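You operate a simulated robot arm through the tools that you are given. There is no shell and no other tool. Be economical: measure what you need, move in short steps, check, and stop when the job is done.

Carry out the task below with a simulated two-armed robot. There is one attempt and no reset: what you move stays moved.

Task
Pick up the tub from the top of the spare bench with one hand, pass it to the other hand and put it on the blue mat by the centrifuge. Set down upright: tub.

Only the result counts: the job must be done as asked and must still hold three seconds after the hand-in. Knocking over, shifting, dropping, spilling or breaking anything else fails it.

Robot
Two 7-joint arms with two-finger parallel grippers on one trunk, on a base that drives. Base frame: it is fixed to the floor where the robot stands at the start and does not move with it; the origin is under the middle of the robot, x ahead of it, y to its left, z up; the surface under the hand at the start is at about z = 0.9. Lengths are in m, angles in rad, forces in N, time in s.
The left shoulder is at the start at [0.05, 0.177, 1.029], the right one opposite. With the tool pointing down near the work surface each hand reaches from about 0.1 to 0.68 m from the robot's upright axis, wherever it stands, measured 20 degrees to its own side. Places, roughly: blue mat by the centrifuge (17x15 cm) [-0.94, 1.74, 0.9]. Payload 3.43 kg a hand.
Tool frame (each hand has its own): the origin (TCP) lies between the finger pads and is the grasp point; the fingertips stand 0.034 m ahead of it; z points along the fingers, y is the line along which they close. Largest opening 0.128 m; finger width 0.024, thickness 0.012; the body of the gripper, 0.048 by 0.13 m, starts 0.096 m behind the TCP.
Orientation is that of the tool frame in the base frame, as a unit quaternion [w, x, y, z]. With the fingers straight down and closing along the base's y, the tool's x points along the base's -x, its y along +y and its z along -z.

Tools
- The arms move only by the tool arm_command. It takes "left_targets", "right_targets" or both (then of equal length, played together; a hand with none holds still); each is a list that holds one entry, the list of rows, each a list of 7 numbers: the shift along the base's x, y, z in m, then the turn, a rotation vector about the base's x, y, z in rad, then the opening, from 0 (shut) to 1 (fully open). In form: [[[dx, dy, dz, rx, ry, rz, gripper], ...]]. A call has 1 to 10 rows; each row shifts and turns the commanded pose from where the row before left it. Each row takes 0.2 s and may step no farther than 0.05 m and 0.15 rad from the row before; otherwise, or with a gripper value out of range, the whole call is refused. A pose out of reach is approached as far as the arm can. The call stops where the force on the tool passes 40 N (or 10 N more than at its start, if that is more) or the arm is blocked; 0.2 s more then pass. Each finger travels about 0.108 m/s and halts on what it meets, pressing with about 32 N; the grip force reading is that of the motor and also rises with nothing between the fingers. The clock runs only during rows and for 0.2 s after the last one: add rows that do not move to give the fingers time. It gives the time, the measured TCP pose, the force on the tool (base axes), the opening and the grip force at its end, in the units of the frame above (readings bear some noise), with the torque about the TCP (base axes, N m) and any sound that the robot's microphone picked up.
- Cameras (640 x 400 px; columns grow to the right, rows downward): "scene" is now at [0.163, 0.0057, 1.2366]; the picture's right is [0.06, -1.00, 0.00], its down [-0.13, -0.01, -0.99] and it looks along [0.99, 0.06, -0.13] (base axes); focal length 214 px, centre (320, 200). "left" rides on the left gripper at [0.076, 0.011, -0.16] in its tool frame; the picture's right is [-0.15, 0.99, 0.00], its down [-0.88, -0.13, -0.46] and it looks along [-0.45, -0.07, 0.89] (tool axes); focal length 234 px, centre (320, 200). "right" rides on the right gripper at [0.076, -0.011, -0.16] in its tool frame; the picture's right is [0.15, 0.99, 0.00], its down [-0.88, 0.13, -0.46] and it looks along [-0.45, 0.07, 0.89] (tool axes); focal length 234 px, centre (320, 200).
- snapshot(camera): a new picture of that camera. The clock stands still meanwhile.
- move_column(by): slides the trunk up (or, below 0, down) by that many m; the arms and the scene camera ride with it, the base frame stays. It gives what a move gives, with no picture.
- drive_base(legs): drives the robot by 1 to 6 legs, each [ahead, turn to the left] in m and rad, along the robot's own axes; the way and the turn of a leg run together, so that a leg with both is an arc; at most 1.5 m and 3.142 rad a leg. The arms and the cameras ride along, it lands a little off, and it stops where it bumps. It gives what a move gives.
- aim_head(pan, tilt): turns the head with the scene camera to pan (to the left, within 1.396 rad either way) and tilt (down, from -0.506 to 1.204), counted from straight ahead of the robot. It gives what a move gives.
- locate(camera, pixels): for up to 12 pixels [column, row] of the newest picture of that camera ("zoom" is the newest enlarged one), the place [x, y, z] in the base frame of the surface seen there, good to about 0.002 m. The clock stands still meanwhile.
- zoom(camera, box): a new picture of the part [left, top, right, bottom] of that camera's present view, enlarged. The clock stands still meanwhile.
- sign_off(): hands the job in; it is judged then, once.

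Keep the steps short. Do not move on a guess: measure, check each grasp and each placing, and mend mistakes. In all there are 80 turns and 62 pictures (those below and enlarged ones count). Leave the grippers open and the arms clear of the work at the hand-in unless told otherwise, and finish with a single line.

The tools are called after "Emit:" by a JSON object that holds its "op" and its "data". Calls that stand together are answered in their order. arm_command: Moves the arms, as the interface text tells. Its arguments: {"type":"object","properties":{"left_targets":{"type":"array","items":{"type":"array","items":{"type":"array","items":{"type":"number"}}}},"right_targets":{"type":"array","items":{"type":"array","items":{"type":"array","items":{"type":"number"}}}}},"required":[]} The other tools are called the same way: move_column (by) slides the trunk up or down; drive_base (legs) drives the base; aim_head (pan, tilt) turns the head that bears the scene camera; snapshot (camera) takes a picture; locate (camera, pixels) gives the place of the surface under pixels of a picture; zoom (camera, box) takes an enlarged picture of a part of a camera's view; sign_off () hands the job in.

At the start:

```text
t: 0.0
left_ee_pos: [0.3861, 0.2104, 1.1171]
left_orientation: [-0.001, 0.0, 1.0, 0.001]
left_ft_force: [0.1, 0.3, -0.2]
left_torque: [-0.05, 0.01, 0.0]
left_opening: 0.1279
left_gripper_force: 0.1
right_ee_pos: [0.3661, -0.0687, 1.2222]
right_orientation: [0.002, 0.0, 1.0, 0.001]
right_ft_force: [-0.8, -0.2, 0.4]
right_torque: [-0.03, 0.0, 0.04]
right_opening: 0.128
right_gripper_force: 0.1
trunk travel left (down, up): [-0.2, 0.201]
robot x, y, heading: [0.0025, -0.0007, -0.001]
head pan, tilt: [0.059, 0.129]
```

scene: 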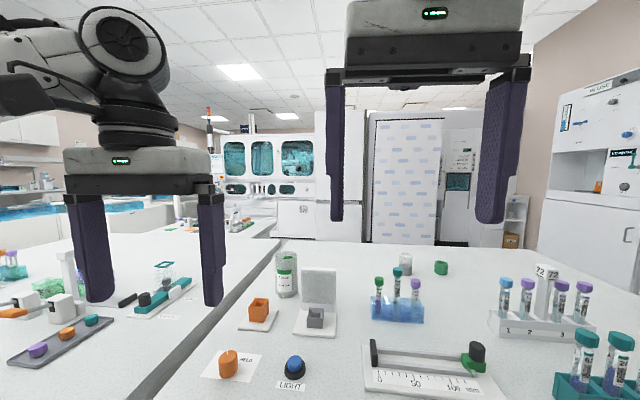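
right: 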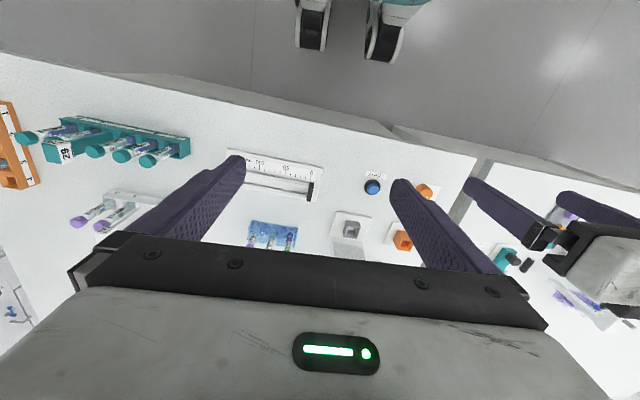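
left: 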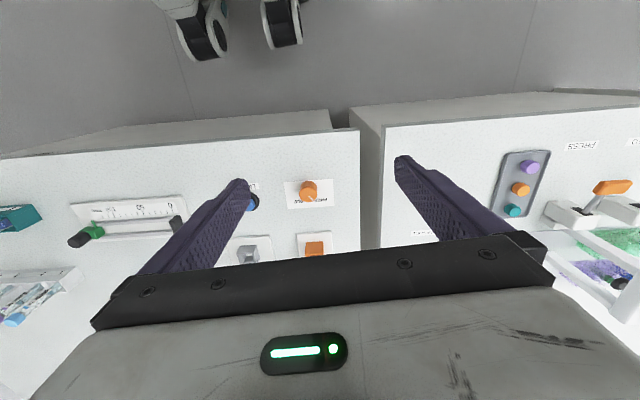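

I see the front bench, but neither a tub nor a mat. I'll turn the head left to look for the spare bench and the blue mat.

Emit:
{"op": "aim_head", "data": {"pan": 1.39, "tilt": 0.3}}

Emit:
{"op": "snapshot", "data": {"camera": "scene"}}

Emit:
{"op": "aim_head", "data": {"pan": -1.39, "tilt": 0.3}}

Emit:
{"op": "snapshot", "data": {"camera": "scene"}}

```text
t: 1.5
left_ee_pos: [0.3864, 0.2128, 1.1158]
left_orientation: [0.0, -0.001, 1.0, 0.0]
left_ft_force: [0.4, 0.0, 0.0]
left_torque: [0.0, 0.01, -0.01]
left_opening: 0.1279
left_gripper_force: 0.1
right_ee_pos: [0.3659, -0.0677, 1.2217]
right_orientation: [0.001, 0.001, 1.0, 0.001]
right_ft_force: [0.0, -0.7, 0.1]
right_torque: [0.01, -0.02, -0.01]
right_opening: 0.1283
right_gripper_force: 0.1
trunk travel left (down, up): [-0.2, 0.201]
robot x, y, heading: [0.0005, -0.0001, 0.001]
head pan, tilt: [1.389, 0.3]
```

```text
58 pictures are left
```

scene: 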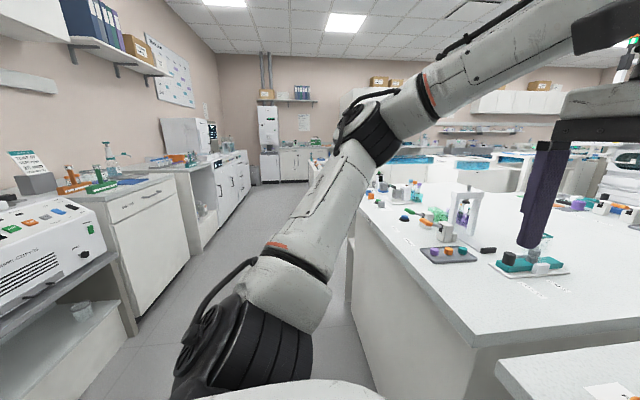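

```text
t: 3.9
left_ee_pos: [0.3853, 0.2117, 1.1173]
left_orientation: [-0.001, 0.0, 1.0, 0.0]
left_ft_force: [-0.3, 0.1, -0.3]
left_torque: [0.02, 0.02, -0.03]
left_opening: 0.1277
left_gripper_force: 0.1
right_ee_pos: [0.3664, -0.0686, 1.2219]
right_orientation: [0.001, 0.0, 1.0, 0.001]
right_ft_force: [0.5, 0.5, -0.3]
right_torque: [-0.04, 0.0, -0.02]
right_opening: 0.1281
right_gripper_force: 0.1
trunk travel left (down, up): [-0.2, 0.201]
robot x, y, heading: [-0.0006, 0.0001, -0.005]
head pan, tilt: [-1.389, 0.3]
```

```text
57 pictures are left
```

scene: 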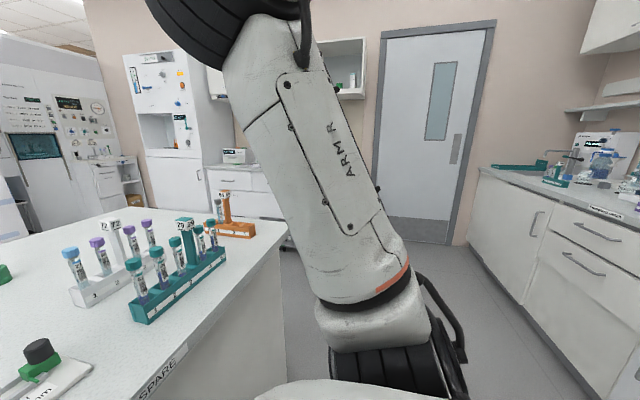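

A bench edge label reads "SPARE" at (165,372). Zooming on it, and on the rest of the bench.

Emit:
{"op": "zoom", "data": {"camera": "scene", "box": [80, 300, 240, 400]}}

Emit:
{"op": "aim_head", "data": {"pan": 1.39, "tilt": 0.3}}

Emit:
{"op": "zoom", "data": {"camera": "scene", "box": [0, 100, 240, 250]}}

Emit:
{"op": "zoom", "data": {"camera": "scene", "box": [0, 200, 200, 325]}}

```text
4.00 times, centred on (160, 350) of scene
```

zoom: 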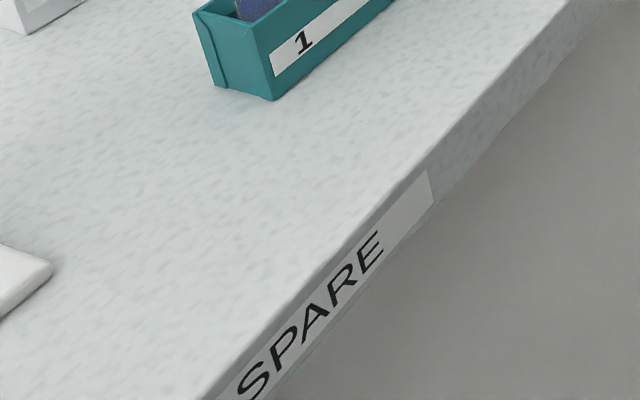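

```text
t: 6.4
left_ee_pos: [0.3866, 0.2127, 1.1162]
left_orientation: [0.0, -0.001, 1.0, 0.0]
left_ft_force: [-0.4, -0.3, 0.2]
left_torque: [0.02, 0.02, -0.01]
left_opening: 0.1279
left_gripper_force: 0.0
right_ee_pos: [0.3666, -0.0689, 1.2215]
right_orientation: [0.0, 0.0, 1.0, 0.001]
right_ft_force: [0.3, 0.3, 0.4]
right_torque: [0.0, 0.01, 0.0]
right_opening: 0.1282
right_gripper_force: 0.0
trunk travel left (down, up): [-0.2, 0.201]
robot x, y, heading: [-0.0008, 0.0038, 0.0]
head pan, tilt: [1.389, 0.3]
```

```text
2.67 times, centred on (120, 175) of scene
```

zoom: 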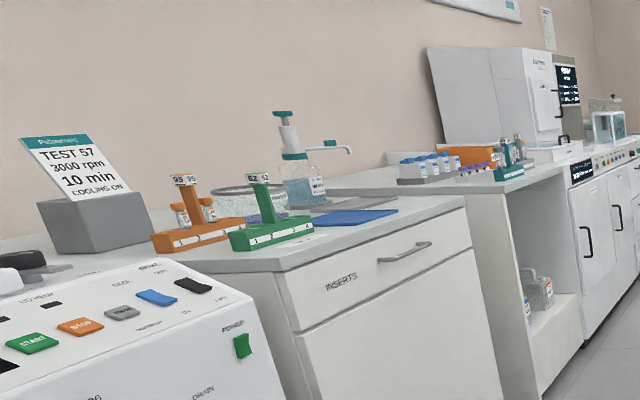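

```text
3.20 times, centred on (100, 262) of scene
```

zoom: 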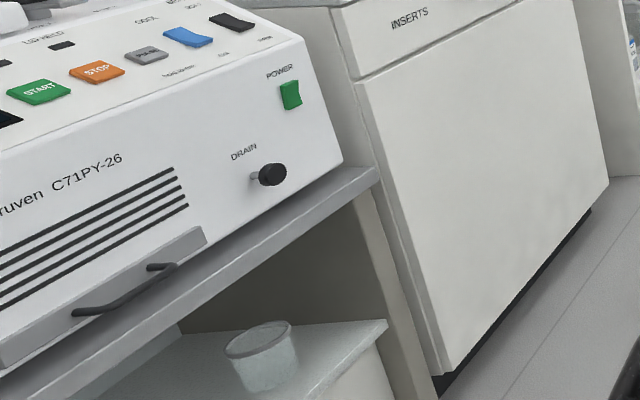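

The blue mat is visible at about (135,182) beside the centrifuge. One tub is under the centrifuge, on a shelf (not the spare bench). I'll look over the whole front bench.

Emit:
{"op": "aim_head", "data": {"pan": -0.5, "tilt": 0.5}}

Emit:
{"op": "snapshot", "data": {"camera": "scene"}}

Emit:
{"op": "aim_head", "data": {"pan": 0.5, "tilt": 0.4}}

Emit:
{"op": "snapshot", "data": {"camera": "scene"}}

```text
t: 8.2
left_ee_pos: [0.3865, 0.2119, 1.1165]
left_orientation: [-0.001, -0.001, 1.0, -0.001]
left_ft_force: [0.0, -0.7, 0.1]
left_torque: [0.0, 0.0, -0.02]
left_opening: 0.128
left_gripper_force: 0.0
right_ee_pos: [0.3656, -0.069, 1.222]
right_orientation: [0.002, 0.001, 1.0, 0.001]
right_ft_force: [0.4, -0.5, 0.4]
right_torque: [-0.01, 0.01, -0.01]
right_opening: 0.1278
right_gripper_force: 0.0
trunk travel left (down, up): [-0.2, 0.201]
robot x, y, heading: [0.0035, -0.0035, -0.001]
head pan, tilt: [-0.499, 0.499]
```

```text
53 pictures are left
```

scene: 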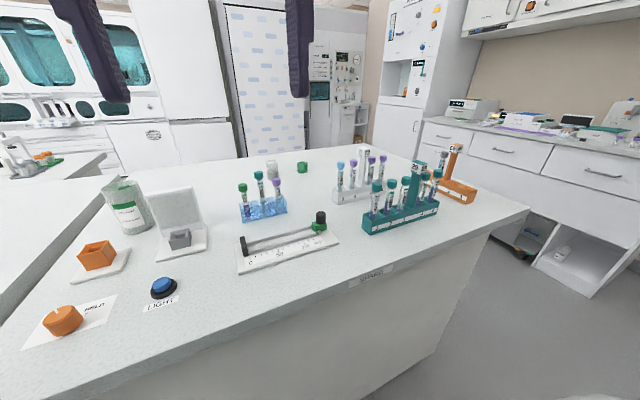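

```text
t: 9.5
left_ee_pos: [0.3868, 0.2116, 1.1177]
left_orientation: [-0.001, -0.001, 1.0, 0.0]
left_ft_force: [-0.7, -0.9, 0.6]
left_torque: [-0.01, 0.03, -0.01]
left_opening: 0.1281
left_gripper_force: 0.1
right_ee_pos: [0.3668, -0.0691, 1.2233]
right_orientation: [0.001, 0.0, 1.0, 0.002]
right_ft_force: [-0.8, -0.8, -0.6]
right_torque: [-0.01, 0.0, -0.03]
right_opening: 0.1281
right_gripper_force: 0.2
trunk travel left (down, up): [-0.2, 0.201]
robot x, y, heading: [0.0007, 0.0005, -0.002]
head pan, tilt: [0.499, 0.4]
```

```text
52 pictures are left
```

scene: 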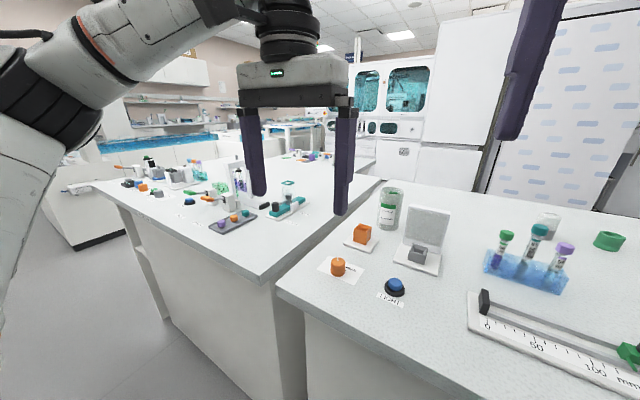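

The front bench carries the SPARE label. Candidates on it: the canister (388,208) and a clear cup (548,225). Zooming.

Emit:
{"op": "zoom", "data": {"camera": "scene", "box": [340, 170, 640, 300]}}

Emit:
{"op": "locate", "data": {"camera": "scene", "pixels": [[388, 192], [388, 225], [548, 216], [546, 235], [608, 242], [430, 320]]}}

```text
2.13 times, centred on (490, 235) of scene
```

zoom: 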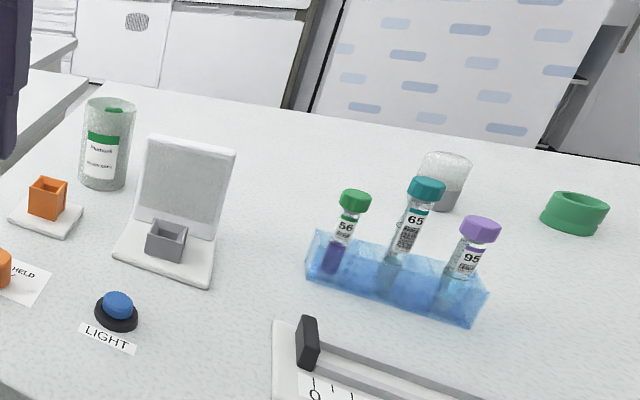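

```text
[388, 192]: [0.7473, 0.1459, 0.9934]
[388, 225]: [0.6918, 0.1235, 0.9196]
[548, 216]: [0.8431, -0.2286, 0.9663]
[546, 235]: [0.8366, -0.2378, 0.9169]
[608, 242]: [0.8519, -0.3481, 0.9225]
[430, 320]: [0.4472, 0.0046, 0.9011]
```

No certain tub yet. I'll check the right-hand counter, then back off and turn to see what lies behind.

Emit:
{"op": "aim_head", "data": {"pan": -1.39, "tilt": 0.3}}

Emit:
{"op": "zoom", "data": {"camera": "scene", "box": [440, 100, 640, 225]}}

Emit:
{"op": "drive_base", "data": {"legs": [[-0.2, 0]]}}

Emit:
{"op": "drive_base", "data": {"legs": [[0, 1.57]]}}

Emit:
{"op": "aim_head", "data": {"pan": 1.0, "tilt": 0.3}}

Emit:
{"op": "snapshot", "data": {"camera": "scene"}}

```text
t: 11.4
left_ee_pos: [0.3856, 0.2112, 1.1163]
left_orientation: [0.0, -0.001, 1.0, -0.001]
left_ft_force: [-0.3, -0.5, 0.0]
left_torque: [-0.03, 0.02, -0.01]
left_opening: 0.1282
left_gripper_force: 0.1
right_ee_pos: [0.3656, -0.0682, 1.2225]
right_orientation: [0.001, 0.0, 1.0, 0.0]
right_ft_force: [-0.1, -0.3, -0.3]
right_torque: [0.01, 0.0, -0.02]
right_opening: 0.1279
right_gripper_force: 0.0
trunk travel left (down, up): [-0.2, 0.201]
robot x, y, heading: [0.0037, 0.0009, -0.003]
head pan, tilt: [-1.389, 0.3]
```

```text
3.20 times, centred on (540, 162) of scene
```

zoom: 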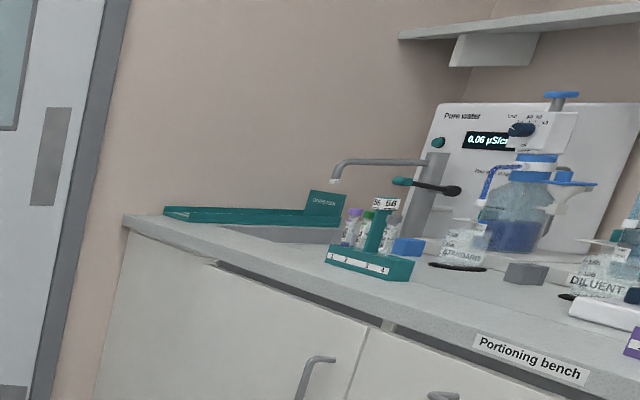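

```text
t: 13.0
left_ee_pos: [0.186, 0.2107, 1.1163]
left_orientation: [0.0, -0.001, 1.0, 0.0]
left_ft_force: [-0.5, 0.1, -0.4]
left_torque: [0.01, -0.02, 0.01]
left_opening: 0.128
left_gripper_force: 0.1
right_ee_pos: [0.1657, -0.0689, 1.223]
right_orientation: [0.001, 0.0, 1.0, 0.001]
right_ft_force: [0.3, -0.3, 0.3]
right_torque: [0.02, -0.03, 0.01]
right_opening: 0.1282
right_gripper_force: 0.0
trunk travel left (down, up): [-0.2, 0.201]
robot x, y, heading: [-0.2012, 0.0001, -0.006]
head pan, tilt: [-1.389, 0.3]
```

```text
t: 17.2
left_ee_pos: [-0.407, 0.3886, 1.117]
left_orientation: [-0.001, -0.703, 0.711, 0.0]
left_ft_force: [0.3, -1.7, 0.1]
left_torque: [0.01, 0.0, -0.01]
left_opening: 0.128
left_gripper_force: 0.0
right_ee_pos: [-0.1269, 0.3662, 1.2226]
right_orientation: [0.001, -0.703, 0.711, 0.002]
right_ft_force: [0.4, 0.2, 0.6]
right_torque: [-0.01, 0.01, -0.01]
right_opening: 0.1281
right_gripper_force: 0.0
trunk travel left (down, up): [-0.2, 0.201]
robot x, y, heading: [-0.199, -0.0006, 1.555]
head pan, tilt: [-1.389, 0.3]
```

```text
t: 19.4
left_ee_pos: [-0.4075, 0.3887, 1.1168]
left_orientation: [0.0, -0.704, 0.71, 0.0]
left_ft_force: [1.3, 0.3, 0.3]
left_torque: [0.01, 0.0, 0.0]
left_opening: 0.1282
left_gripper_force: 0.1
right_ee_pos: [-0.1281, 0.3654, 1.222]
right_orientation: [0.0, -0.703, 0.711, 0.002]
right_ft_force: [0.6, 0.0, 0.1]
right_torque: [0.01, 0.0, 0.0]
right_opening: 0.1278
right_gripper_force: 0.1
trunk travel left (down, up): [-0.2, 0.201]
robot x, y, heading: [-0.2002, 0.0024, 1.56]
head pan, tilt: [1.0, 0.3]
```

```text
49 pictures are left
```

scene: 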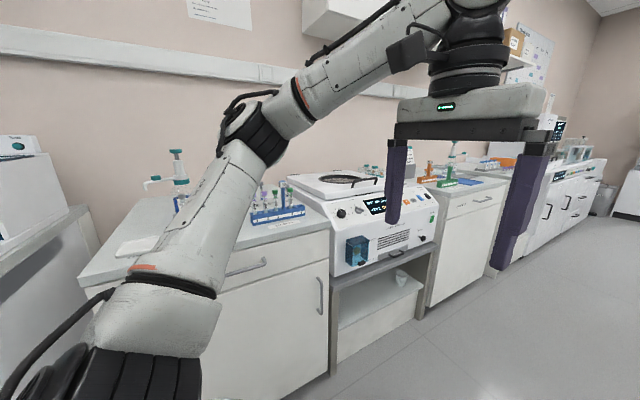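

Nothing decisive. I'll turn the robot further to see the remaining side, and look at the shelf tub too.

Emit:
{"op": "zoom", "data": {"camera": "scene", "box": [60, 140, 440, 360]}}

Emit:
{"op": "drive_base", "data": {"legs": [[0, 1.57]]}}

Emit:
{"op": "aim_head", "data": {"pan": 0.6, "tilt": 0.3}}

Emit:
{"op": "snapshot", "data": {"camera": "scene"}}

```text
1.68 times, centred on (250, 250) of scene
```

zoom: 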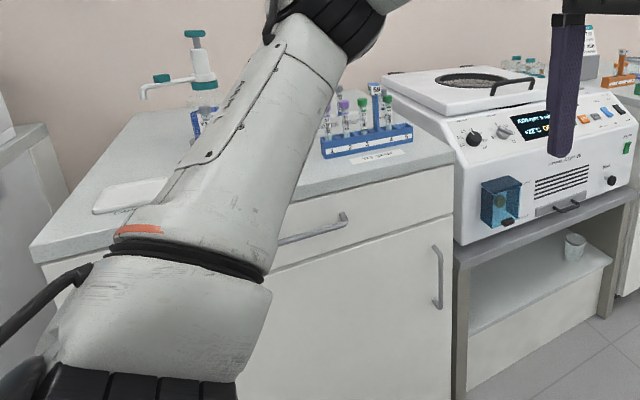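

```text
t: 23.6
left_ee_pos: [-0.5864, -0.2113, 1.117]
left_orientation: [-0.001, 1.0, 0.002, 0.001]
left_ft_force: [0.0, 0.0, 0.5]
left_torque: [0.0, -0.02, 0.01]
left_opening: 0.1279
left_gripper_force: 0.1
right_ee_pos: [-0.5663, 0.0671, 1.2225]
right_orientation: [0.001, 1.0, 0.0, -0.001]
right_ft_force: [0.8, 0.6, 0.8]
right_torque: [0.0, -0.03, 0.0]
right_opening: 0.1282
right_gripper_force: 0.0
trunk travel left (down, up): [-0.2, 0.201]
robot x, y, heading: [-0.201, -0.0031, -3.14]
head pan, tilt: [1.0, 0.3]
```

```text
t: 24.5
left_ee_pos: [-0.5859, -0.2114, 1.1171]
left_orientation: [0.0, 1.0, 0.003, 0.0]
left_ft_force: [-0.1, -0.4, 0.8]
left_torque: [0.02, 0.04, 0.02]
left_opening: 0.1279
left_gripper_force: 0.0
right_ee_pos: [-0.5673, 0.0681, 1.223]
right_orientation: [0.001, 1.0, -0.001, -0.001]
right_ft_force: [-0.4, -0.2, 0.0]
right_torque: [0.02, 0.02, -0.02]
right_opening: 0.128
right_gripper_force: 0.1
trunk travel left (down, up): [-0.2, 0.201]
robot x, y, heading: [-0.1994, -0.001, -3.144]
head pan, tilt: [0.6, 0.3]
```

```text
47 pictures are left
```

scene: 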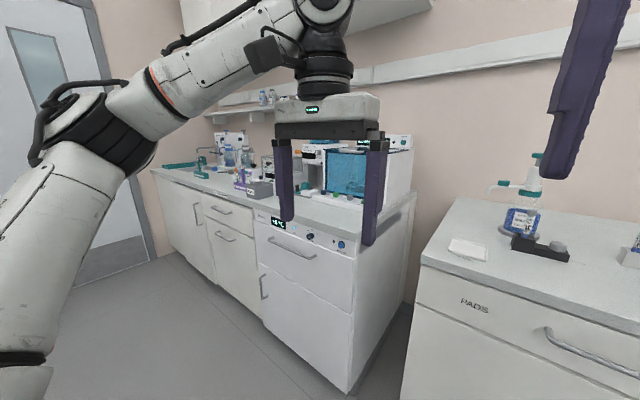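

The side behind has only the portioning bench and a "PADS" counter. So the bench labelled SPARE in front is the spare bench. I'll turn back the way I came, raise the trunk and inspect its objects closely.

Emit:
{"op": "drive_base", "data": {"legs": [[0, -1.57], [0, -1.57]]}}

Emit:
{"op": "move_column", "data": {"by": 0.2}}

Emit:
{"op": "aim_head", "data": {"pan": -0.15, "tilt": 0.45}}

Emit:
{"op": "snapshot", "data": {"camera": "scene"}}

```text
t: 32.5
left_ee_pos: [0.1818, 0.2186, 1.1166]
left_orientation: [0.0, -0.01, 1.0, 0.001]
left_ft_force: [0.3, 0.6, -0.3]
left_torque: [-0.03, 0.01, 0.0]
left_opening: 0.1279
left_gripper_force: 0.2
right_ee_pos: [0.1675, -0.0618, 1.2218]
right_orientation: [0.001, -0.009, 1.0, 0.001]
right_ft_force: [0.1, 0.5, 1.0]
right_torque: [0.01, 0.0, -0.04]
right_opening: 0.1282
right_gripper_force: 0.1
trunk travel left (down, up): [-0.2, 0.201]
robot x, y, heading: [-0.2016, -0.0036, 0.015]
head pan, tilt: [0.6, 0.3]
```

```text
t: 34.7
left_ee_pos: [0.183, 0.2185, 1.3159]
left_orientation: [0.0, -0.01, 1.0, 0.0]
left_ft_force: [-0.5, -0.9, 0.6]
left_torque: [0.02, 0.02, 0.0]
left_opening: 0.128
left_gripper_force: 0.1
right_ee_pos: [0.1677, -0.0619, 1.4234]
right_orientation: [0.001, -0.009, 1.0, 0.001]
right_ft_force: [0.7, 0.9, 0.2]
right_torque: [-0.01, -0.02, 0.0]
right_opening: 0.1282
right_gripper_force: 0.0
trunk travel left (down, up): [-0.4, 0.001]
robot x, y, heading: [-0.1977, -0.002, 0.018]
head pan, tilt: [0.6, 0.3]
```

```text
t: 35.8
left_ee_pos: [0.182, 0.218, 1.3164]
left_orientation: [0.0, -0.009, 1.0, 0.0]
left_ft_force: [-0.1, 0.5, 0.1]
left_torque: [-0.01, -0.02, 0.02]
left_opening: 0.1279
left_gripper_force: 0.1
right_ee_pos: [0.1673, -0.062, 1.423]
right_orientation: [0.001, -0.008, 1.0, 0.001]
right_ft_force: [0.3, 0.1, 0.2]
right_torque: [0.01, 0.0, 0.0]
right_opening: 0.1282
right_gripper_force: 0.0
trunk travel left (down, up): [-0.4, 0.001]
robot x, y, heading: [-0.1992, -0.0022, 0.017]
head pan, tilt: [-0.15, 0.45]
```

```text
46 pictures are left
```

scene: 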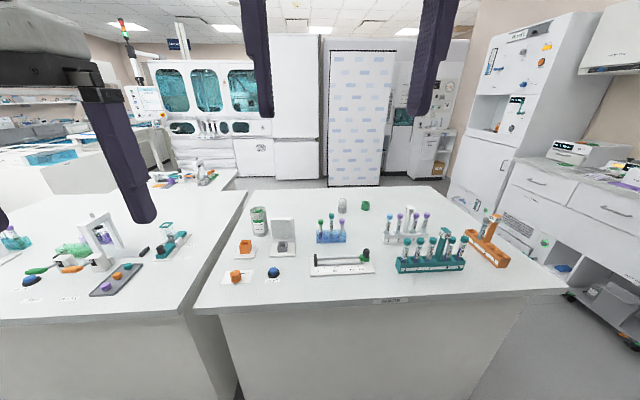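

Emit:
{"op": "zoom", "data": {"camera": "scene", "box": [230, 185, 390, 285]}}

Emit:
{"op": "locate", "data": {"camera": "scene", "pixels": [[220, 305], [560, 290], [245, 195], [440, 187], [341, 201], [341, 211], [364, 206], [390, 301], [258, 210]]}}

Emit:
{"op": "zoom", "data": {"camera": "scene", "box": [340, 280, 440, 320]}}

```text
4.00 times, centred on (310, 235) of scene
```

zoom: 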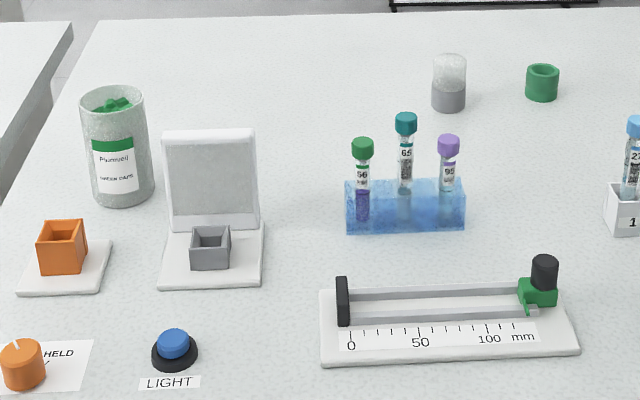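

```text
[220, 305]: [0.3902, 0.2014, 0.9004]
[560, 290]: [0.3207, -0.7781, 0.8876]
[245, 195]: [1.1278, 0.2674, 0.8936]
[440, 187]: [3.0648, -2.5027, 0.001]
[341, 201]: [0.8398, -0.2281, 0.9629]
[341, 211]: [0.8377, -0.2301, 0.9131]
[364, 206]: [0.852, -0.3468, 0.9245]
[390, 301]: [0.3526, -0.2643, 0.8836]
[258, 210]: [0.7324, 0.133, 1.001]
```

```text
6.40 times, centred on (390, 300) of scene
```

zoom: 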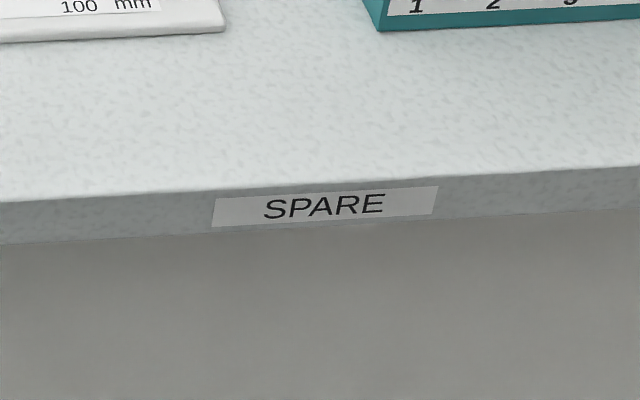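

The tub must be the open container with green caps at (258,222) or the small clear cylinder at (341,206). Closer looks at both.

Emit:
{"op": "zoom", "data": {"camera": "scene", "box": [240, 200, 288, 240]}}

Emit:
{"op": "zoom", "data": {"camera": "scene", "box": [325, 190, 381, 225]}}

```text
10.00 times, centred on (264, 220) of scene
```

zoom: 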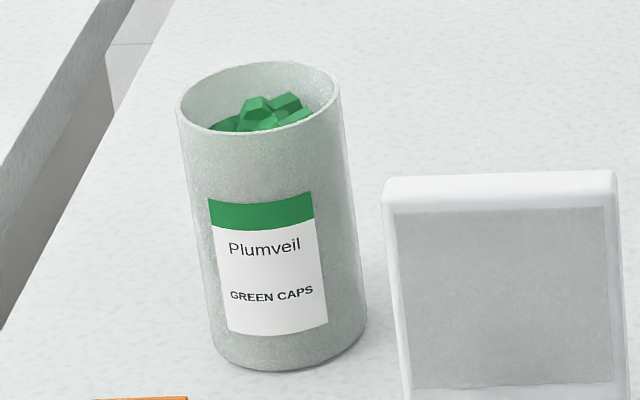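

```text
11.43 times, centred on (353, 208) of scene
```

zoom: 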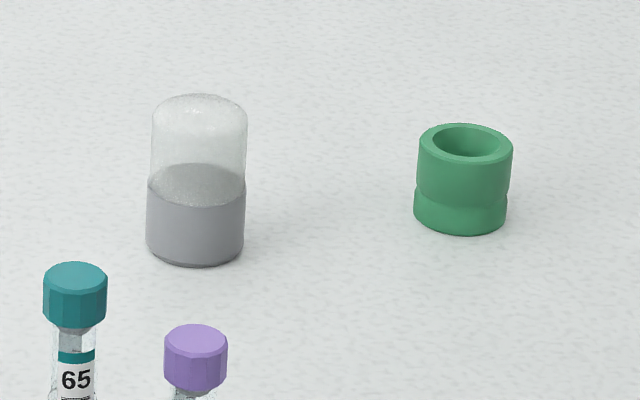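

The tub is the open container of green caps (the other is a domed lamp). Measuring its rim and base.

Emit:
{"op": "zoom", "data": {"camera": "scene", "box": [240, 200, 288, 240]}}

Emit:
{"op": "locate", "data": {"camera": "zoom", "pixels": [[180, 105], [338, 80], [262, 131], [255, 65], [213, 340], [362, 315], [285, 362], [265, 250], [390, 190], [610, 180], [400, 385]]}}

```text
10.00 times, centred on (264, 220) of scene
```

zoom: 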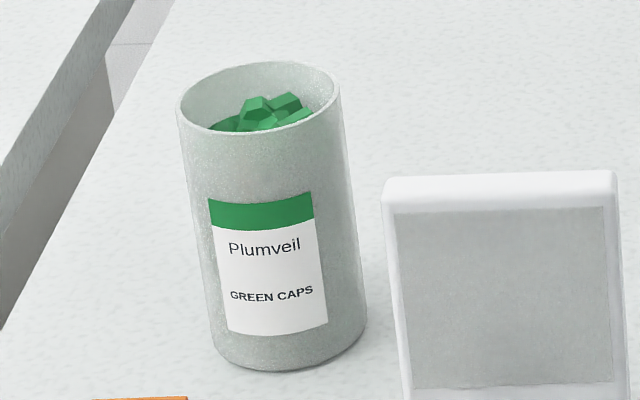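

```text
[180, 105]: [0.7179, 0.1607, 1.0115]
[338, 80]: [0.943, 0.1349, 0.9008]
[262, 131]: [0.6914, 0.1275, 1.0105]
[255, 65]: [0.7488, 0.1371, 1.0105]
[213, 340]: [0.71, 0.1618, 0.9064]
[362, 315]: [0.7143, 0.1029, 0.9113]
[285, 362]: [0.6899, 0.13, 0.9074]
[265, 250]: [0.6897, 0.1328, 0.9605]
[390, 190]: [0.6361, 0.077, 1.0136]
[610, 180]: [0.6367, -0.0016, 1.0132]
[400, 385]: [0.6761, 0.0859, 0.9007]
```

Tub: centre about (0.72, 0.132), radius 0.03, z 0.90 to 1.011. It's open, so must stay upright. Plan: left hand takes the rim zone from above, right hand takes the lower part from the side, pitched, and sets it on the mat. I drive closer with the trunk high.

Emit:
{"op": "drive_base", "data": {"legs": [[0.27, -0.017]]}}

Emit:
{"op": "aim_head", "data": {"pan": 0.15, "tilt": 0.7}}

Emit:
{"op": "snapshot", "data": {"camera": "scene"}}

```text
t: 37.7
left_ee_pos: [0.4549, 0.2169, 1.3173]
left_orientation: [0.0, -0.004, 1.0, -0.001]
left_ft_force: [1.1, 1.2, 0.0]
left_torque: [0.03, 0.03, -0.01]
left_opening: 0.128
left_gripper_force: 0.1
right_ee_pos: [0.4365, -0.0627, 1.4228]
right_orientation: [0.001, -0.001, 1.0, 0.001]
right_ft_force: [0.4, 0.2, -0.3]
right_torque: [0.01, 0.01, -0.01]
right_opening: 0.1279
right_gripper_force: 0.0
trunk travel left (down, up): [-0.4, 0.001]
robot x, y, heading: [0.0668, 0.0028, 0.002]
head pan, tilt: [-0.15, 0.45]
```

```text
t: 38.5
left_ee_pos: [0.4541, 0.2175, 1.3167]
left_orientation: [0.0, -0.003, 1.0, 0.001]
left_ft_force: [-0.4, 0.3, 0.1]
left_torque: [0.02, 0.0, 0.02]
left_opening: 0.1278
left_gripper_force: 0.1
right_ee_pos: [0.4358, -0.0654, 1.4232]
right_orientation: [0.001, -0.002, 1.0, 0.001]
right_ft_force: [0.2, 0.2, 0.5]
right_torque: [0.03, -0.01, -0.02]
right_opening: 0.1282
right_gripper_force: 0.0
trunk travel left (down, up): [-0.4, 0.001]
robot x, y, heading: [0.0707, 0.0016, 0.008]
head pan, tilt: [0.15, 0.7]
```

```text
40 pictures are left
```

scene: 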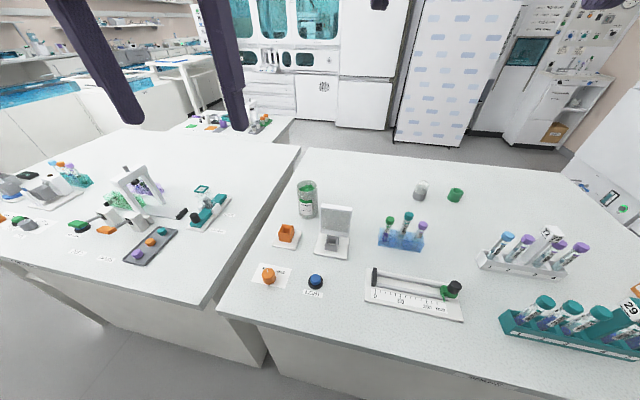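

Arrived at x = 0.07 without bumping. I'll advance 0.04 more, and re-measure the tub's rim in a zoom.

Emit:
{"op": "drive_base", "data": {"legs": [[0.04, -0.004]]}}

Emit:
{"op": "zoom", "data": {"camera": "scene", "box": [270, 165, 366, 255]}}

```text
t: 39.4
left_ee_pos: [0.4954, 0.2162, 1.316]
left_orientation: [0.0, -0.001, 1.0, 0.0]
left_ft_force: [0.6, 0.6, 0.5]
left_torque: [0.02, 0.03, -0.01]
left_opening: 0.1282
left_gripper_force: 0.0
right_ee_pos: [0.4756, -0.0655, 1.4232]
right_orientation: [0.0, 0.0, 1.0, 0.0]
right_ft_force: [0.9, 0.0, 0.6]
right_torque: [0.02, 0.07, 0.02]
right_opening: 0.1282
right_gripper_force: 0.1
trunk travel left (down, up): [-0.4, 0.001]
robot x, y, heading: [0.1078, 0.0016, 0.002]
head pan, tilt: [0.15, 0.7]
```

```text
4.44 times, centred on (318, 210) of scene
```

zoom: 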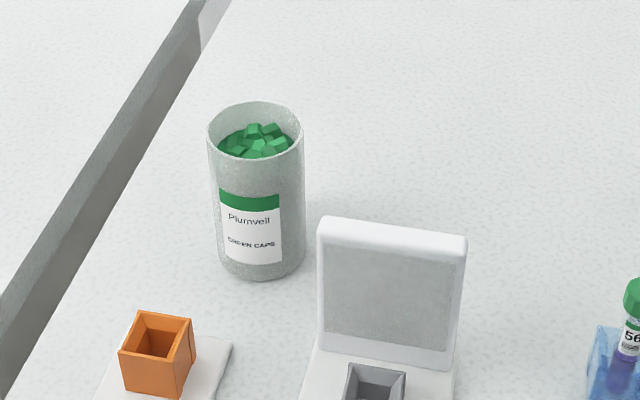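

Emit:
{"op": "locate", "data": {"camera": "zoom", "pixels": [[210, 125], [301, 130], [254, 159], [260, 104], [220, 260], [303, 262], [260, 277], [320, 230], [464, 240], [390, 222], [255, 130], [167, 315]]}}

Emit:
{"op": "move_column", "data": {"by": -0.2}}

```text
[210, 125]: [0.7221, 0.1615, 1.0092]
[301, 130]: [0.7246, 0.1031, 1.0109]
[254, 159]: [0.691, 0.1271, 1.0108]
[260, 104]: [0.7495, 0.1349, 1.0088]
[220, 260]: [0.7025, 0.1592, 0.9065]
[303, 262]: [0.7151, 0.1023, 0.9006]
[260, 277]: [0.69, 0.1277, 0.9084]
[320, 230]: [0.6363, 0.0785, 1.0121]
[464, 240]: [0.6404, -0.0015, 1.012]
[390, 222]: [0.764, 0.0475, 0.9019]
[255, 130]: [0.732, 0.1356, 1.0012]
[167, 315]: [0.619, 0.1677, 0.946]
```

```text
t: 41.5
left_ee_pos: [0.4954, 0.215, 1.1176]
left_orientation: [-0.001, -0.001, 1.0, 0.0]
left_ft_force: [-0.2, 0.7, -0.6]
left_torque: [-0.04, 0.03, -0.03]
left_opening: 0.1282
left_gripper_force: 0.1
right_ee_pos: [0.4738, -0.0654, 1.2216]
right_orientation: [0.001, -0.001, 1.0, 0.001]
right_ft_force: [0.0, -0.2, -0.3]
right_torque: [0.01, 0.03, 0.05]
right_opening: 0.1279
right_gripper_force: 0.0
trunk travel left (down, up): [-0.2, 0.201]
robot x, y, heading: [0.1098, 0.006, 0.001]
head pan, tilt: [0.15, 0.7]
```

Rim centre (0.7205, 0.132), top 1.010. Moving the left hand above it at z ≈ 1.12, tips well over everything.

Emit:
{"op": "arm_command", "data": {"left_targets": [[[0.0375, -0.0138, 0, 0, 0, 0, 0.9], [0.0375, -0.0138, 0, 0, 0, 0, 0.9], [0.0375, -0.0138, 0, 0, 0, 0, 0.85], [0.0375, -0.0138, 0, 0, 0, 0, 0.85], [0.0375, -0.0138, 0, 0, 0, 0, 0.8], [0.0375, -0.0138, 0, 0, 0, 0, 0.8], [0, 0, 0, 0, 0, 0, 0.8]]]}}

Emit:
{"op": "snapshot", "data": {"camera": "left"}}

```text
t: 43.1
left_ee_pos: [0.6701, 0.1322, 1.0954]
left_orientation: [0.001, -0.002, 1.0, -0.001]
left_ft_force: [-0.1, 0.0, -0.2]
left_torque: [-0.06, -0.03, 0.01]
left_opening: 0.1023
left_gripper_force: 0.1
left hand out of reach, approached as far as the arm can: row 5, 6
right_ee_pos: [0.4751, -0.0639, 1.223]
right_orientation: [0.0, 0.0, 1.0, 0.001]
right_ft_force: [-0.2, -0.5, -0.3]
right_torque: [0.0, -0.01, 0.02]
right_opening: 0.1282
right_gripper_force: 0.1
trunk travel left (down, up): [-0.2, 0.201]
robot x, y, heading: [0.1104, 0.0029, 0.003]
head pan, tilt: [0.15, 0.7]
```

```text
38 pictures are left
```

left: 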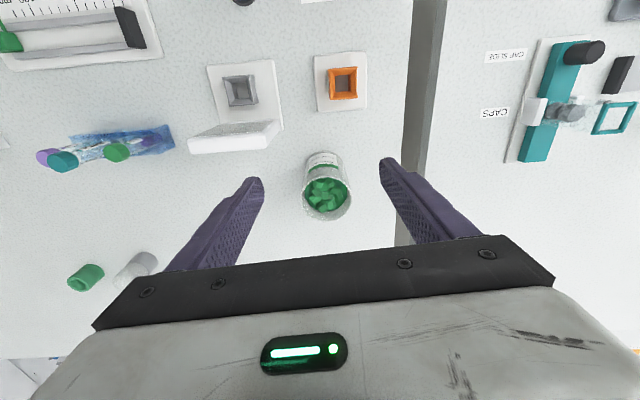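

Out of reach because the shoulder is low. I raise the trunk 0.15 and move on by measured pose.

Emit:
{"op": "move_column", "data": {"by": 0.18}}

Emit:
{"op": "arm_command", "data": {"left_targets": [[[0, 0, -0.03, 0, 0, 0, 0.8], [0, 0, -0.03, 0, 0, 0, 0.8], [0, 0, 0, 0, 0, 0, 0.8]]]}}

```text
t: 45.1
left_ee_pos: [0.6709, 0.1324, 1.275]
left_orientation: [-0.001, -0.002, 1.0, 0.0]
left_ft_force: [-0.2, -0.9, 0.7]
left_torque: [0.01, 0.0, 0.01]
left_opening: 0.1025
left_gripper_force: 0.0
right_ee_pos: [0.4746, -0.0648, 1.4026]
right_orientation: [0.001, 0.001, 1.0, 0.0]
right_ft_force: [0.0, 0.2, 0.6]
right_torque: [-0.01, 0.02, 0.03]
right_opening: 0.1278
right_gripper_force: 0.0
trunk travel left (down, up): [-0.38, 0.021]
robot x, y, heading: [0.1082, 0.0017, 0.005]
head pan, tilt: [0.15, 0.7]
```

```text
t: 45.9
left_ee_pos: [0.6699, 0.1318, 1.2153]
left_orientation: [0.001, -0.002, 1.0, 0.0]
left_ft_force: [-0.1, 0.7, 0.1]
left_torque: [0.02, 0.02, -0.01]
left_opening: 0.1025
left_gripper_force: 0.0
right_ee_pos: [0.4747, -0.0646, 1.4027]
right_orientation: [0.001, 0.0, 1.0, 0.001]
right_ft_force: [-0.1, 0.4, 0.3]
right_torque: [-0.01, -0.02, 0.0]
right_opening: 0.1278
right_gripper_force: 0.0
trunk travel left (down, up): [-0.38, 0.021]
robot x, y, heading: [0.111, 0.0011, 0.0]
head pan, tilt: [0.15, 0.7]
```

Commanded pose follows the measured one. Now dx +0.0505 and down to z 1.08.

Emit:
{"op": "arm_command", "data": {"left_targets": [[[0.0, 0, -0.045, 0, 0, 0, 0.8], [0, 0, -0.045, 0, 0, 0, 0.8], [0.025, 0, 0, 0, 0, 0, 0.8], [0.0255, 0, 0, 0, 0, 0, 0.8], [0, 0, -0.03, 0, 0, 0, 0.8], [0, 0, 0, 0, 0, 0, 0.8]]]}}

Emit:
{"op": "snapshot", "data": {"camera": "left"}}

```text
t: 47.3
left_ee_pos: [0.7206, 0.1319, 1.0947]
left_orientation: [0.0, -0.001, 1.0, 0.0]
left_ft_force: [-0.7, -0.1, 0.3]
left_torque: [0.03, 0.01, -0.01]
left_opening: 0.1024
left_gripper_force: 0.1
right_ee_pos: [0.4741, -0.0643, 1.4027]
right_orientation: [0.001, 0.001, 1.0, 0.001]
right_ft_force: [0.2, -0.2, -0.1]
right_torque: [0.05, -0.04, 0.01]
right_opening: 0.1283
right_gripper_force: 0.1
trunk travel left (down, up): [-0.38, 0.021]
robot x, y, heading: [0.1092, 0.0038, -0.001]
head pan, tilt: [0.15, 0.7]
```

```text
37 pictures are left
```

left: 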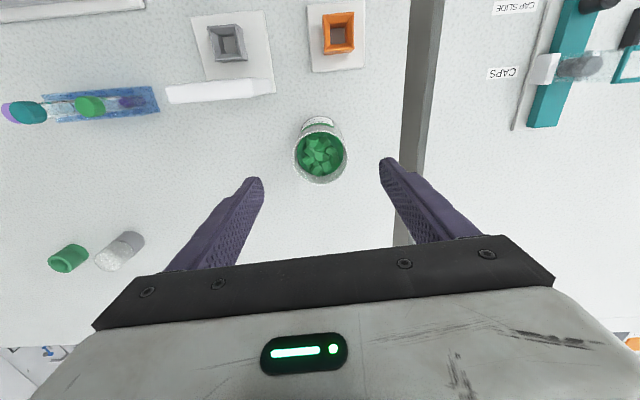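

At the tub's axis, centred between fingers. Descend to TCP z = 0.99 (tips at 0.956), then close gently.

Emit:
{"op": "arm_command", "data": {"left_targets": [[[0, 0, -0.035, 0, 0, 0, 0.8], [0, 0, -0.035, 0, 0, 0, 0.8], [0, 0, -0.034, 0, 0, 0, 0.8], [0, 0, 0, 0, 0, 0, 0.8], [0, 0, 0, 0, 0, 0, 0.6], [0, 0, 0, 0, 0, 0, 0.45], [0, 0, 0, 0, 0, 0, 0.3], [0, 0, 0, 0, 0, 0, 0.3]]]}}

Emit:
{"op": "snapshot", "data": {"camera": "scene"}}

```text
t: 49.1
left_ee_pos: [0.7207, 0.1331, 0.9911]
left_orientation: [0.0, -0.001, 1.0, 0.0]
left_ft_force: [-0.3, 0.3, 0.3]
left_torque: [0.01, -0.04, 0.0]
left_opening: 0.0612
left_gripper_force: 31.9
right_ee_pos: [0.4749, -0.0644, 1.4022]
right_orientation: [0.0, 0.0, 1.0, 0.001]
right_ft_force: [-0.1, 0.3, 0.5]
right_torque: [-0.01, -0.02, 0.01]
right_opening: 0.1281
right_gripper_force: 0.1
trunk travel left (down, up): [-0.38, 0.021]
robot x, y, heading: [0.1121, 0.0026, 0.0]
head pan, tilt: [0.15, 0.7]
```

```text
36 pictures are left
```

scene: 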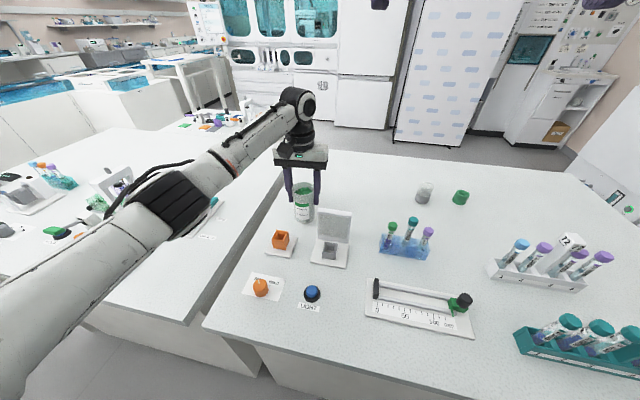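

Gripped (opening 0.061, 32 N). Lift slowly by 0.2 and check.

Emit:
{"op": "arm_command", "data": {"left_targets": [[[0, 0, 0.02, 0, 0, 0, 0.3], [0, 0, 0.03, 0, 0, 0, 0.3], [0, 0, 0.03, 0, 0, 0, 0.3], [0, 0, 0.03, 0, 0, 0, 0.3], [0, 0, 0.03, 0, 0, 0, 0.3], [-0.03, 0, 0.03, 0, 0, 0, 0.3], [-0.03, 0, 0.02, 0, 0, 0, 0.3], [-0.03, 0, 0.01, 0, 0, 0, 0.3], [0, 0, 0, 0, 0, 0, 0.3]]]}}

Emit:
{"op": "snapshot", "data": {"camera": "scene"}}

```text
t: 51.1
left_ee_pos: [0.6321, 0.1317, 1.192]
left_orientation: [-0.001, -0.002, 1.0, 0.0]
left_ft_force: [0.7, -0.8, -1.2]
left_torque: [0.03, 0.0, 0.01]
left_opening: 0.0613
left_gripper_force: 32.2
right_ee_pos: [0.4754, -0.0647, 1.4027]
right_orientation: [0.0, 0.0, 1.0, 0.002]
right_ft_force: [-0.2, -0.2, -1.0]
right_torque: [0.03, 0.0, -0.01]
right_opening: 0.1281
right_gripper_force: 0.0
trunk travel left (down, up): [-0.38, 0.021]
robot x, y, heading: [0.1077, 0.0059, 0.004]
head pan, tilt: [0.15, 0.7]
```

```text
35 pictures are left
```

scene: 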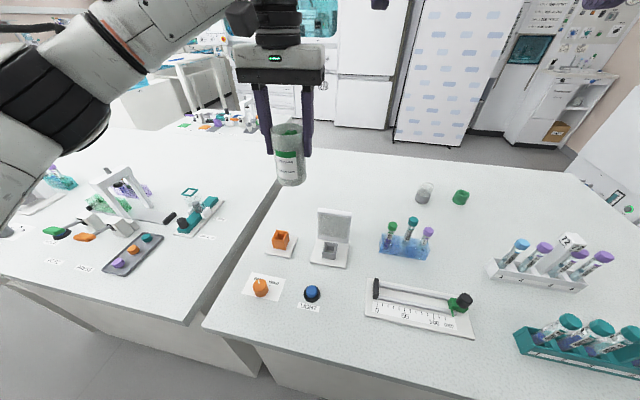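

Tub held firmly and upright. I back the base off so both hands are over the free floor.

Emit:
{"op": "drive_base", "data": {"legs": [[-0.38, 0]]}}

Emit:
{"op": "arm_command", "data": {"right_targets": [[[0, -0.035, -0.03, 0, -0.137, 0, 1], [0, -0.035, -0.03, 0, -0.137, 0, 1], [0, -0.035, -0.03, 0, -0.137, 0, 1], [0, -0.035, -0.03, 0, -0.137, 0, 1], [0, -0.035, -0.02, 0, -0.137, 0, 1], [0, -0.035, 0, 0, -0.137, 0, 1], [0, 0, 0, 0, -0.137, 0, 1], [0, 0, 0, 0, 0, 0, 1]]]}}

Emit:
{"op": "arm_command", "data": {"right_targets": [[[0, 0, 0, 0, 0, 0.131, 1], [0, 0, 0, 0, 0, 0.131, 1], [0, 0, 0, 0, 0, 0.131, 1], [0, 0, 0, 0, 0, 0.131, 1], [0, 0, 0, 0, 0, 0.131, 1], [0, 0, 0, 0, 0, 0.131, 1], [0, 0, 0, 0, 0, 0, 1]]], "left_targets": [[[-0.01, -0.01, 0, 0, 0, -0.131, 0.3], [-0.01, -0.01, 0, 0, 0, -0.131, 0.3], [-0.01, -0.01, 0, 0, 0, -0.131, 0.3], [-0.01, -0.01, 0, 0, 0, -0.131, 0.3], [-0.01, -0.01, 0, 0, 0, -0.131, 0.3], [-0.01, -0.01, 0, 0, 0, -0.131, 0.3], [0, 0, 0, 0, 0, 0, 0.3]]]}}

Emit:
{"op": "snapshot", "data": {"camera": "scene"}}

```text
t: 53.5
left_ee_pos: [0.2532, 0.1308, 1.1925]
left_orientation: [0.0, 0.0, 1.0, 0.0]
left_ft_force: [-0.5, 0.4, -0.7]
left_torque: [0.0, -0.03, 0.01]
left_opening: 0.0611
left_gripper_force: 31.9
right_ee_pos: [0.0969, -0.065, 1.403]
right_orientation: [0.001, 0.001, 1.0, 0.001]
right_ft_force: [-1.1, -0.9, 0.1]
right_torque: [0.0, -0.05, -0.01]
right_opening: 0.128
right_gripper_force: 0.1
trunk travel left (down, up): [-0.38, 0.021]
robot x, y, heading: [-0.2683, 0.006, 0.001]
head pan, tilt: [0.15, 0.7]
```

```text
t: 55.3
left_ee_pos: [0.2544, 0.1305, 1.1926]
left_orientation: [0.0, 0.0, 1.0, -0.001]
left_ft_force: [0.3, -0.4, -0.1]
left_torque: [0.02, 0.03, -0.01]
left_opening: 0.061
left_gripper_force: 32.7
right_ee_pos: [0.0963, -0.2763, 1.2626]
right_orientation: [0.463, 0.002, 0.887, 0.001]
right_ft_force: [-0.1, -0.2, 0.8]
right_torque: [0.02, 0.0, -0.02]
right_opening: 0.1281
right_gripper_force: 0.1
trunk travel left (down, up): [-0.38, 0.021]
robot x, y, heading: [-0.2697, 0.0035, 0.0]
head pan, tilt: [0.15, 0.7]
```

```text
t: 56.9
left_ee_pos: [0.1945, 0.0694, 1.1921]
left_orientation: [0.0, 0.384, 0.923, 0.0]
left_ft_force: [0.7, -0.3, -0.5]
left_torque: [0.0, 0.01, 0.01]
left_opening: 0.0612
left_gripper_force: 32.3
right_ee_pos: [0.0967, -0.2817, 1.2612]
right_orientation: [0.443, -0.26, 0.845, 0.148]
right_ft_force: [0.0, 0.6, 1.0]
right_torque: [-0.01, 0.02, 0.01]
right_opening: 0.1278
right_gripper_force: 0.1
right hand out of reach, approached as far as the arm can: row 5, 6
trunk travel left (down, up): [-0.38, 0.021]
robot x, y, heading: [-0.2697, 0.0042, 0.0]
head pan, tilt: [0.15, 0.7]
```

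```text
34 pictures are left
```

scene: 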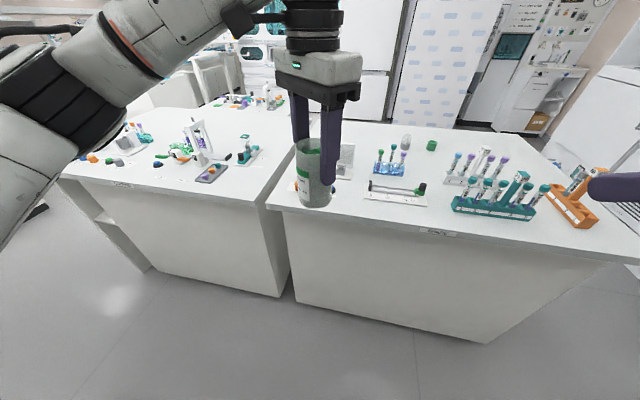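

Left hand turned well (closing axis at 45°). Right hand's yaw is at ~37°, limited there; I bring it inward and finish the yaw, still ~0.2 m from the tub.

Emit:
{"op": "arm_command", "data": {"right_targets": [[[0, 0.025, 0, 0, 0, 0, 1], [0, 0.025, 0, 0, 0, 0, 1], [0, 0.025, 0, 0, 0, 0, 1], [0, 0.025, 0, 0, 0, 0, 1], [0, 0.025, 0, 0, 0, 0.07, 1], [0, 0.025, 0, 0, 0, 0.07, 1], [0, 0, 0, 0, 0, 0, 1]]]}}

Emit:
{"op": "snapshot", "data": {"camera": "right"}}

```text
t: 58.5
left_ee_pos: [0.1927, 0.0699, 1.1922]
left_orientation: [0.0, 0.383, 0.924, 0.0]
left_ft_force: [0.2, -1.0, -1.0]
left_torque: [-0.01, 0.0, 0.01]
left_opening: 0.0612
left_gripper_force: 32.6
right_ee_pos: [0.0976, -0.1303, 1.2629]
right_orientation: [0.431, -0.319, 0.825, 0.179]
right_ft_force: [0.8, 0.3, -0.4]
right_torque: [0.02, -0.02, 0.04]
right_opening: 0.1278
right_gripper_force: 0.1
trunk travel left (down, up): [-0.38, 0.021]
robot x, y, heading: [-0.2674, 0.0014, 0.001]
head pan, tilt: [0.15, 0.7]
```

```text
33 pictures are left
```

right: 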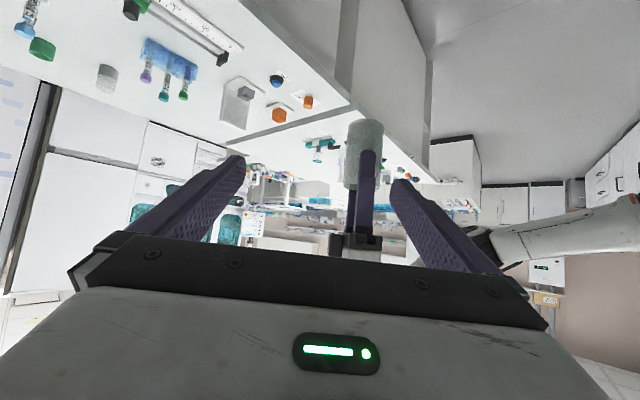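

Right yaw 45°, pitch 35° down. Picture is inverted; tub at (365,150), its foot at (365,122). I measure the tub surface.

Emit:
{"op": "locate", "data": {"camera": "right", "pixels": [[366, 124], [366, 140], [348, 150], [382, 150], [350, 185]]}}

Emit:
{"op": "zoom", "data": {"camera": "scene", "box": [270, 120, 390, 220]}}

Emit:
{"op": "locate", "data": {"camera": "zoom", "pixels": [[230, 340], [230, 320], [160, 250], [250, 100]]}}

```text
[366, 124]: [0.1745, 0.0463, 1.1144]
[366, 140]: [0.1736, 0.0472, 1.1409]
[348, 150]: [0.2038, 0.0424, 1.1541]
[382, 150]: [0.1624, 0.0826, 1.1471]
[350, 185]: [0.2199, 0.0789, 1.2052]
```

```text
4.00 times, centred on (330, 170) of scene
```

zoom: 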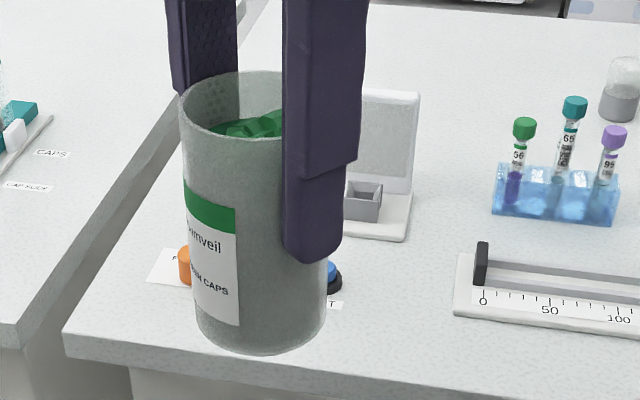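

```text
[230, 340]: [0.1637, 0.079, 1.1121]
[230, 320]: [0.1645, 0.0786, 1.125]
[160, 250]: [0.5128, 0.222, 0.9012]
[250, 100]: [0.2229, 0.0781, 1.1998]
```

Tub centre (0.194, 0.069), foot 1.10, confirmed. Right hand to the pre-grasp point 0.13 m back along its approach line.

Emit:
{"op": "arm_command", "data": {"right_targets": [[[0.0043, 0.0249, -0.0084, 0, 0, 0, 1], [0.0043, 0.0249, -0.0084, 0, 0, 0, 1], [0.0043, 0.0249, -0.0084, 0, 0, 0, 1], [0.0043, 0.0249, -0.0084, 0, 0, 0, 1], [0.0043, 0.0249, -0.0084, 0, 0, 0, 1], [0, 0, 0, 0, 0, 0, 1]]]}}

Emit:
{"op": "snapshot", "data": {"camera": "right"}}

Emit:
{"op": "snapshot", "data": {"camera": "scene"}}

```text
t: 59.9
left_ee_pos: [0.194, 0.07, 1.1923]
left_orientation: [0.0, 0.383, 0.924, 0.0]
left_ft_force: [-0.8, 0.4, -1.7]
left_torque: [0.01, 0.02, -0.02]
left_opening: 0.061
left_gripper_force: 31.9
right_ee_pos: [0.1176, -0.0058, 1.2206]
right_orientation: [0.433, -0.319, 0.824, 0.179]
right_ft_force: [-0.8, 0.3, 0.2]
right_torque: [0.01, -0.01, 0.01]
right_opening: 0.1279
right_gripper_force: 0.0
trunk travel left (down, up): [-0.38, 0.021]
robot x, y, heading: [-0.2687, 0.0063, -0.0]
head pan, tilt: [0.15, 0.7]
```

```text
31 pictures are left
```

right: 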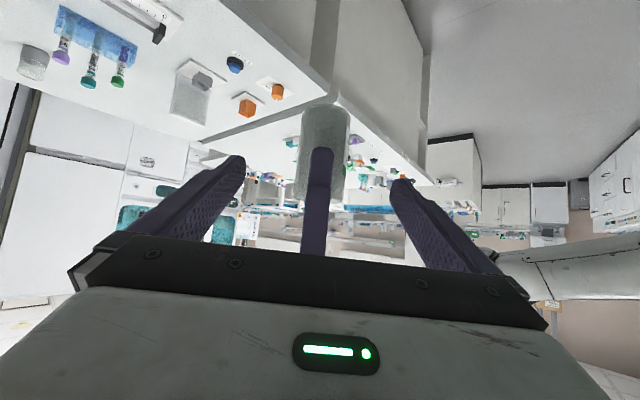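

```text
30 pictures are left
```

scene: 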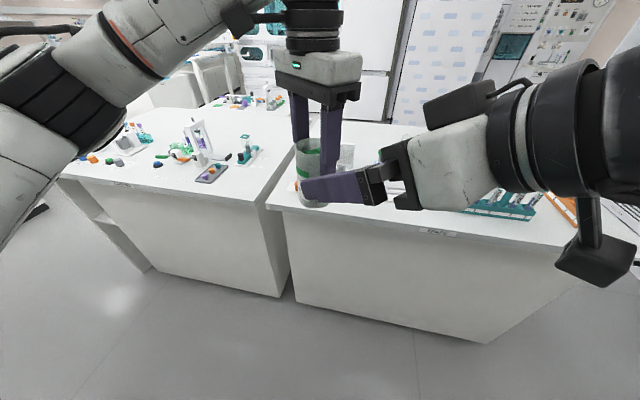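

Line-up is good: tub centred between the right fingers. Advance 0.13 m along the approach.

Emit:
{"op": "arm_command", "data": {"right_targets": [[[0.0191, 0.0189, -0.0187, 0, 0, 0, 1], [0.0191, 0.0189, -0.0187, 0, 0, 0, 1], [0.0191, 0.0189, -0.0187, 0, 0, 0, 1], [0.0191, 0.0189, -0.0187, 0, 0, 0, 1], [0, 0, 0, 0, 0, 0, 1]]]}}

Emit:
{"op": "snapshot", "data": {"camera": "scene"}}

```text
t: 61.1
left_ee_pos: [0.1933, 0.0699, 1.1924]
left_orientation: [0.001, 0.384, 0.924, -0.001]
left_ft_force: [0.3, 0.0, -0.7]
left_torque: [0.01, 0.02, 0.01]
left_opening: 0.0613
left_gripper_force: 31.7
right_ee_pos: [0.1951, 0.0708, 1.1447]
right_orientation: [0.431, -0.32, 0.824, 0.18]
right_ft_force: [-0.3, 0.4, -0.9]
right_torque: [0.0, -0.01, -0.02]
right_opening: 0.1279
right_gripper_force: 0.2
trunk travel left (down, up): [-0.38, 0.021]
robot x, y, heading: [-0.2694, 0.0046, 0.002]
head pan, tilt: [0.15, 0.7]
```

```text
29 pictures are left
```

scene: 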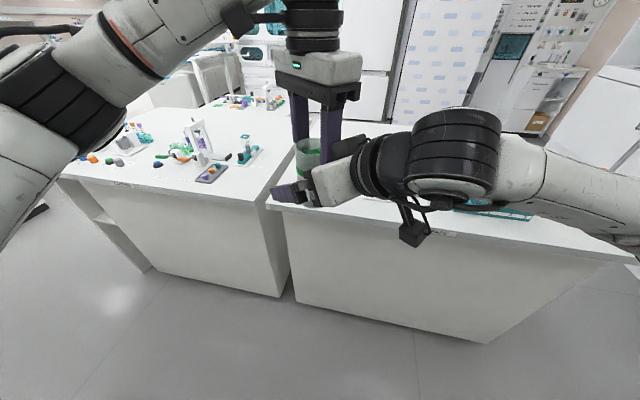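

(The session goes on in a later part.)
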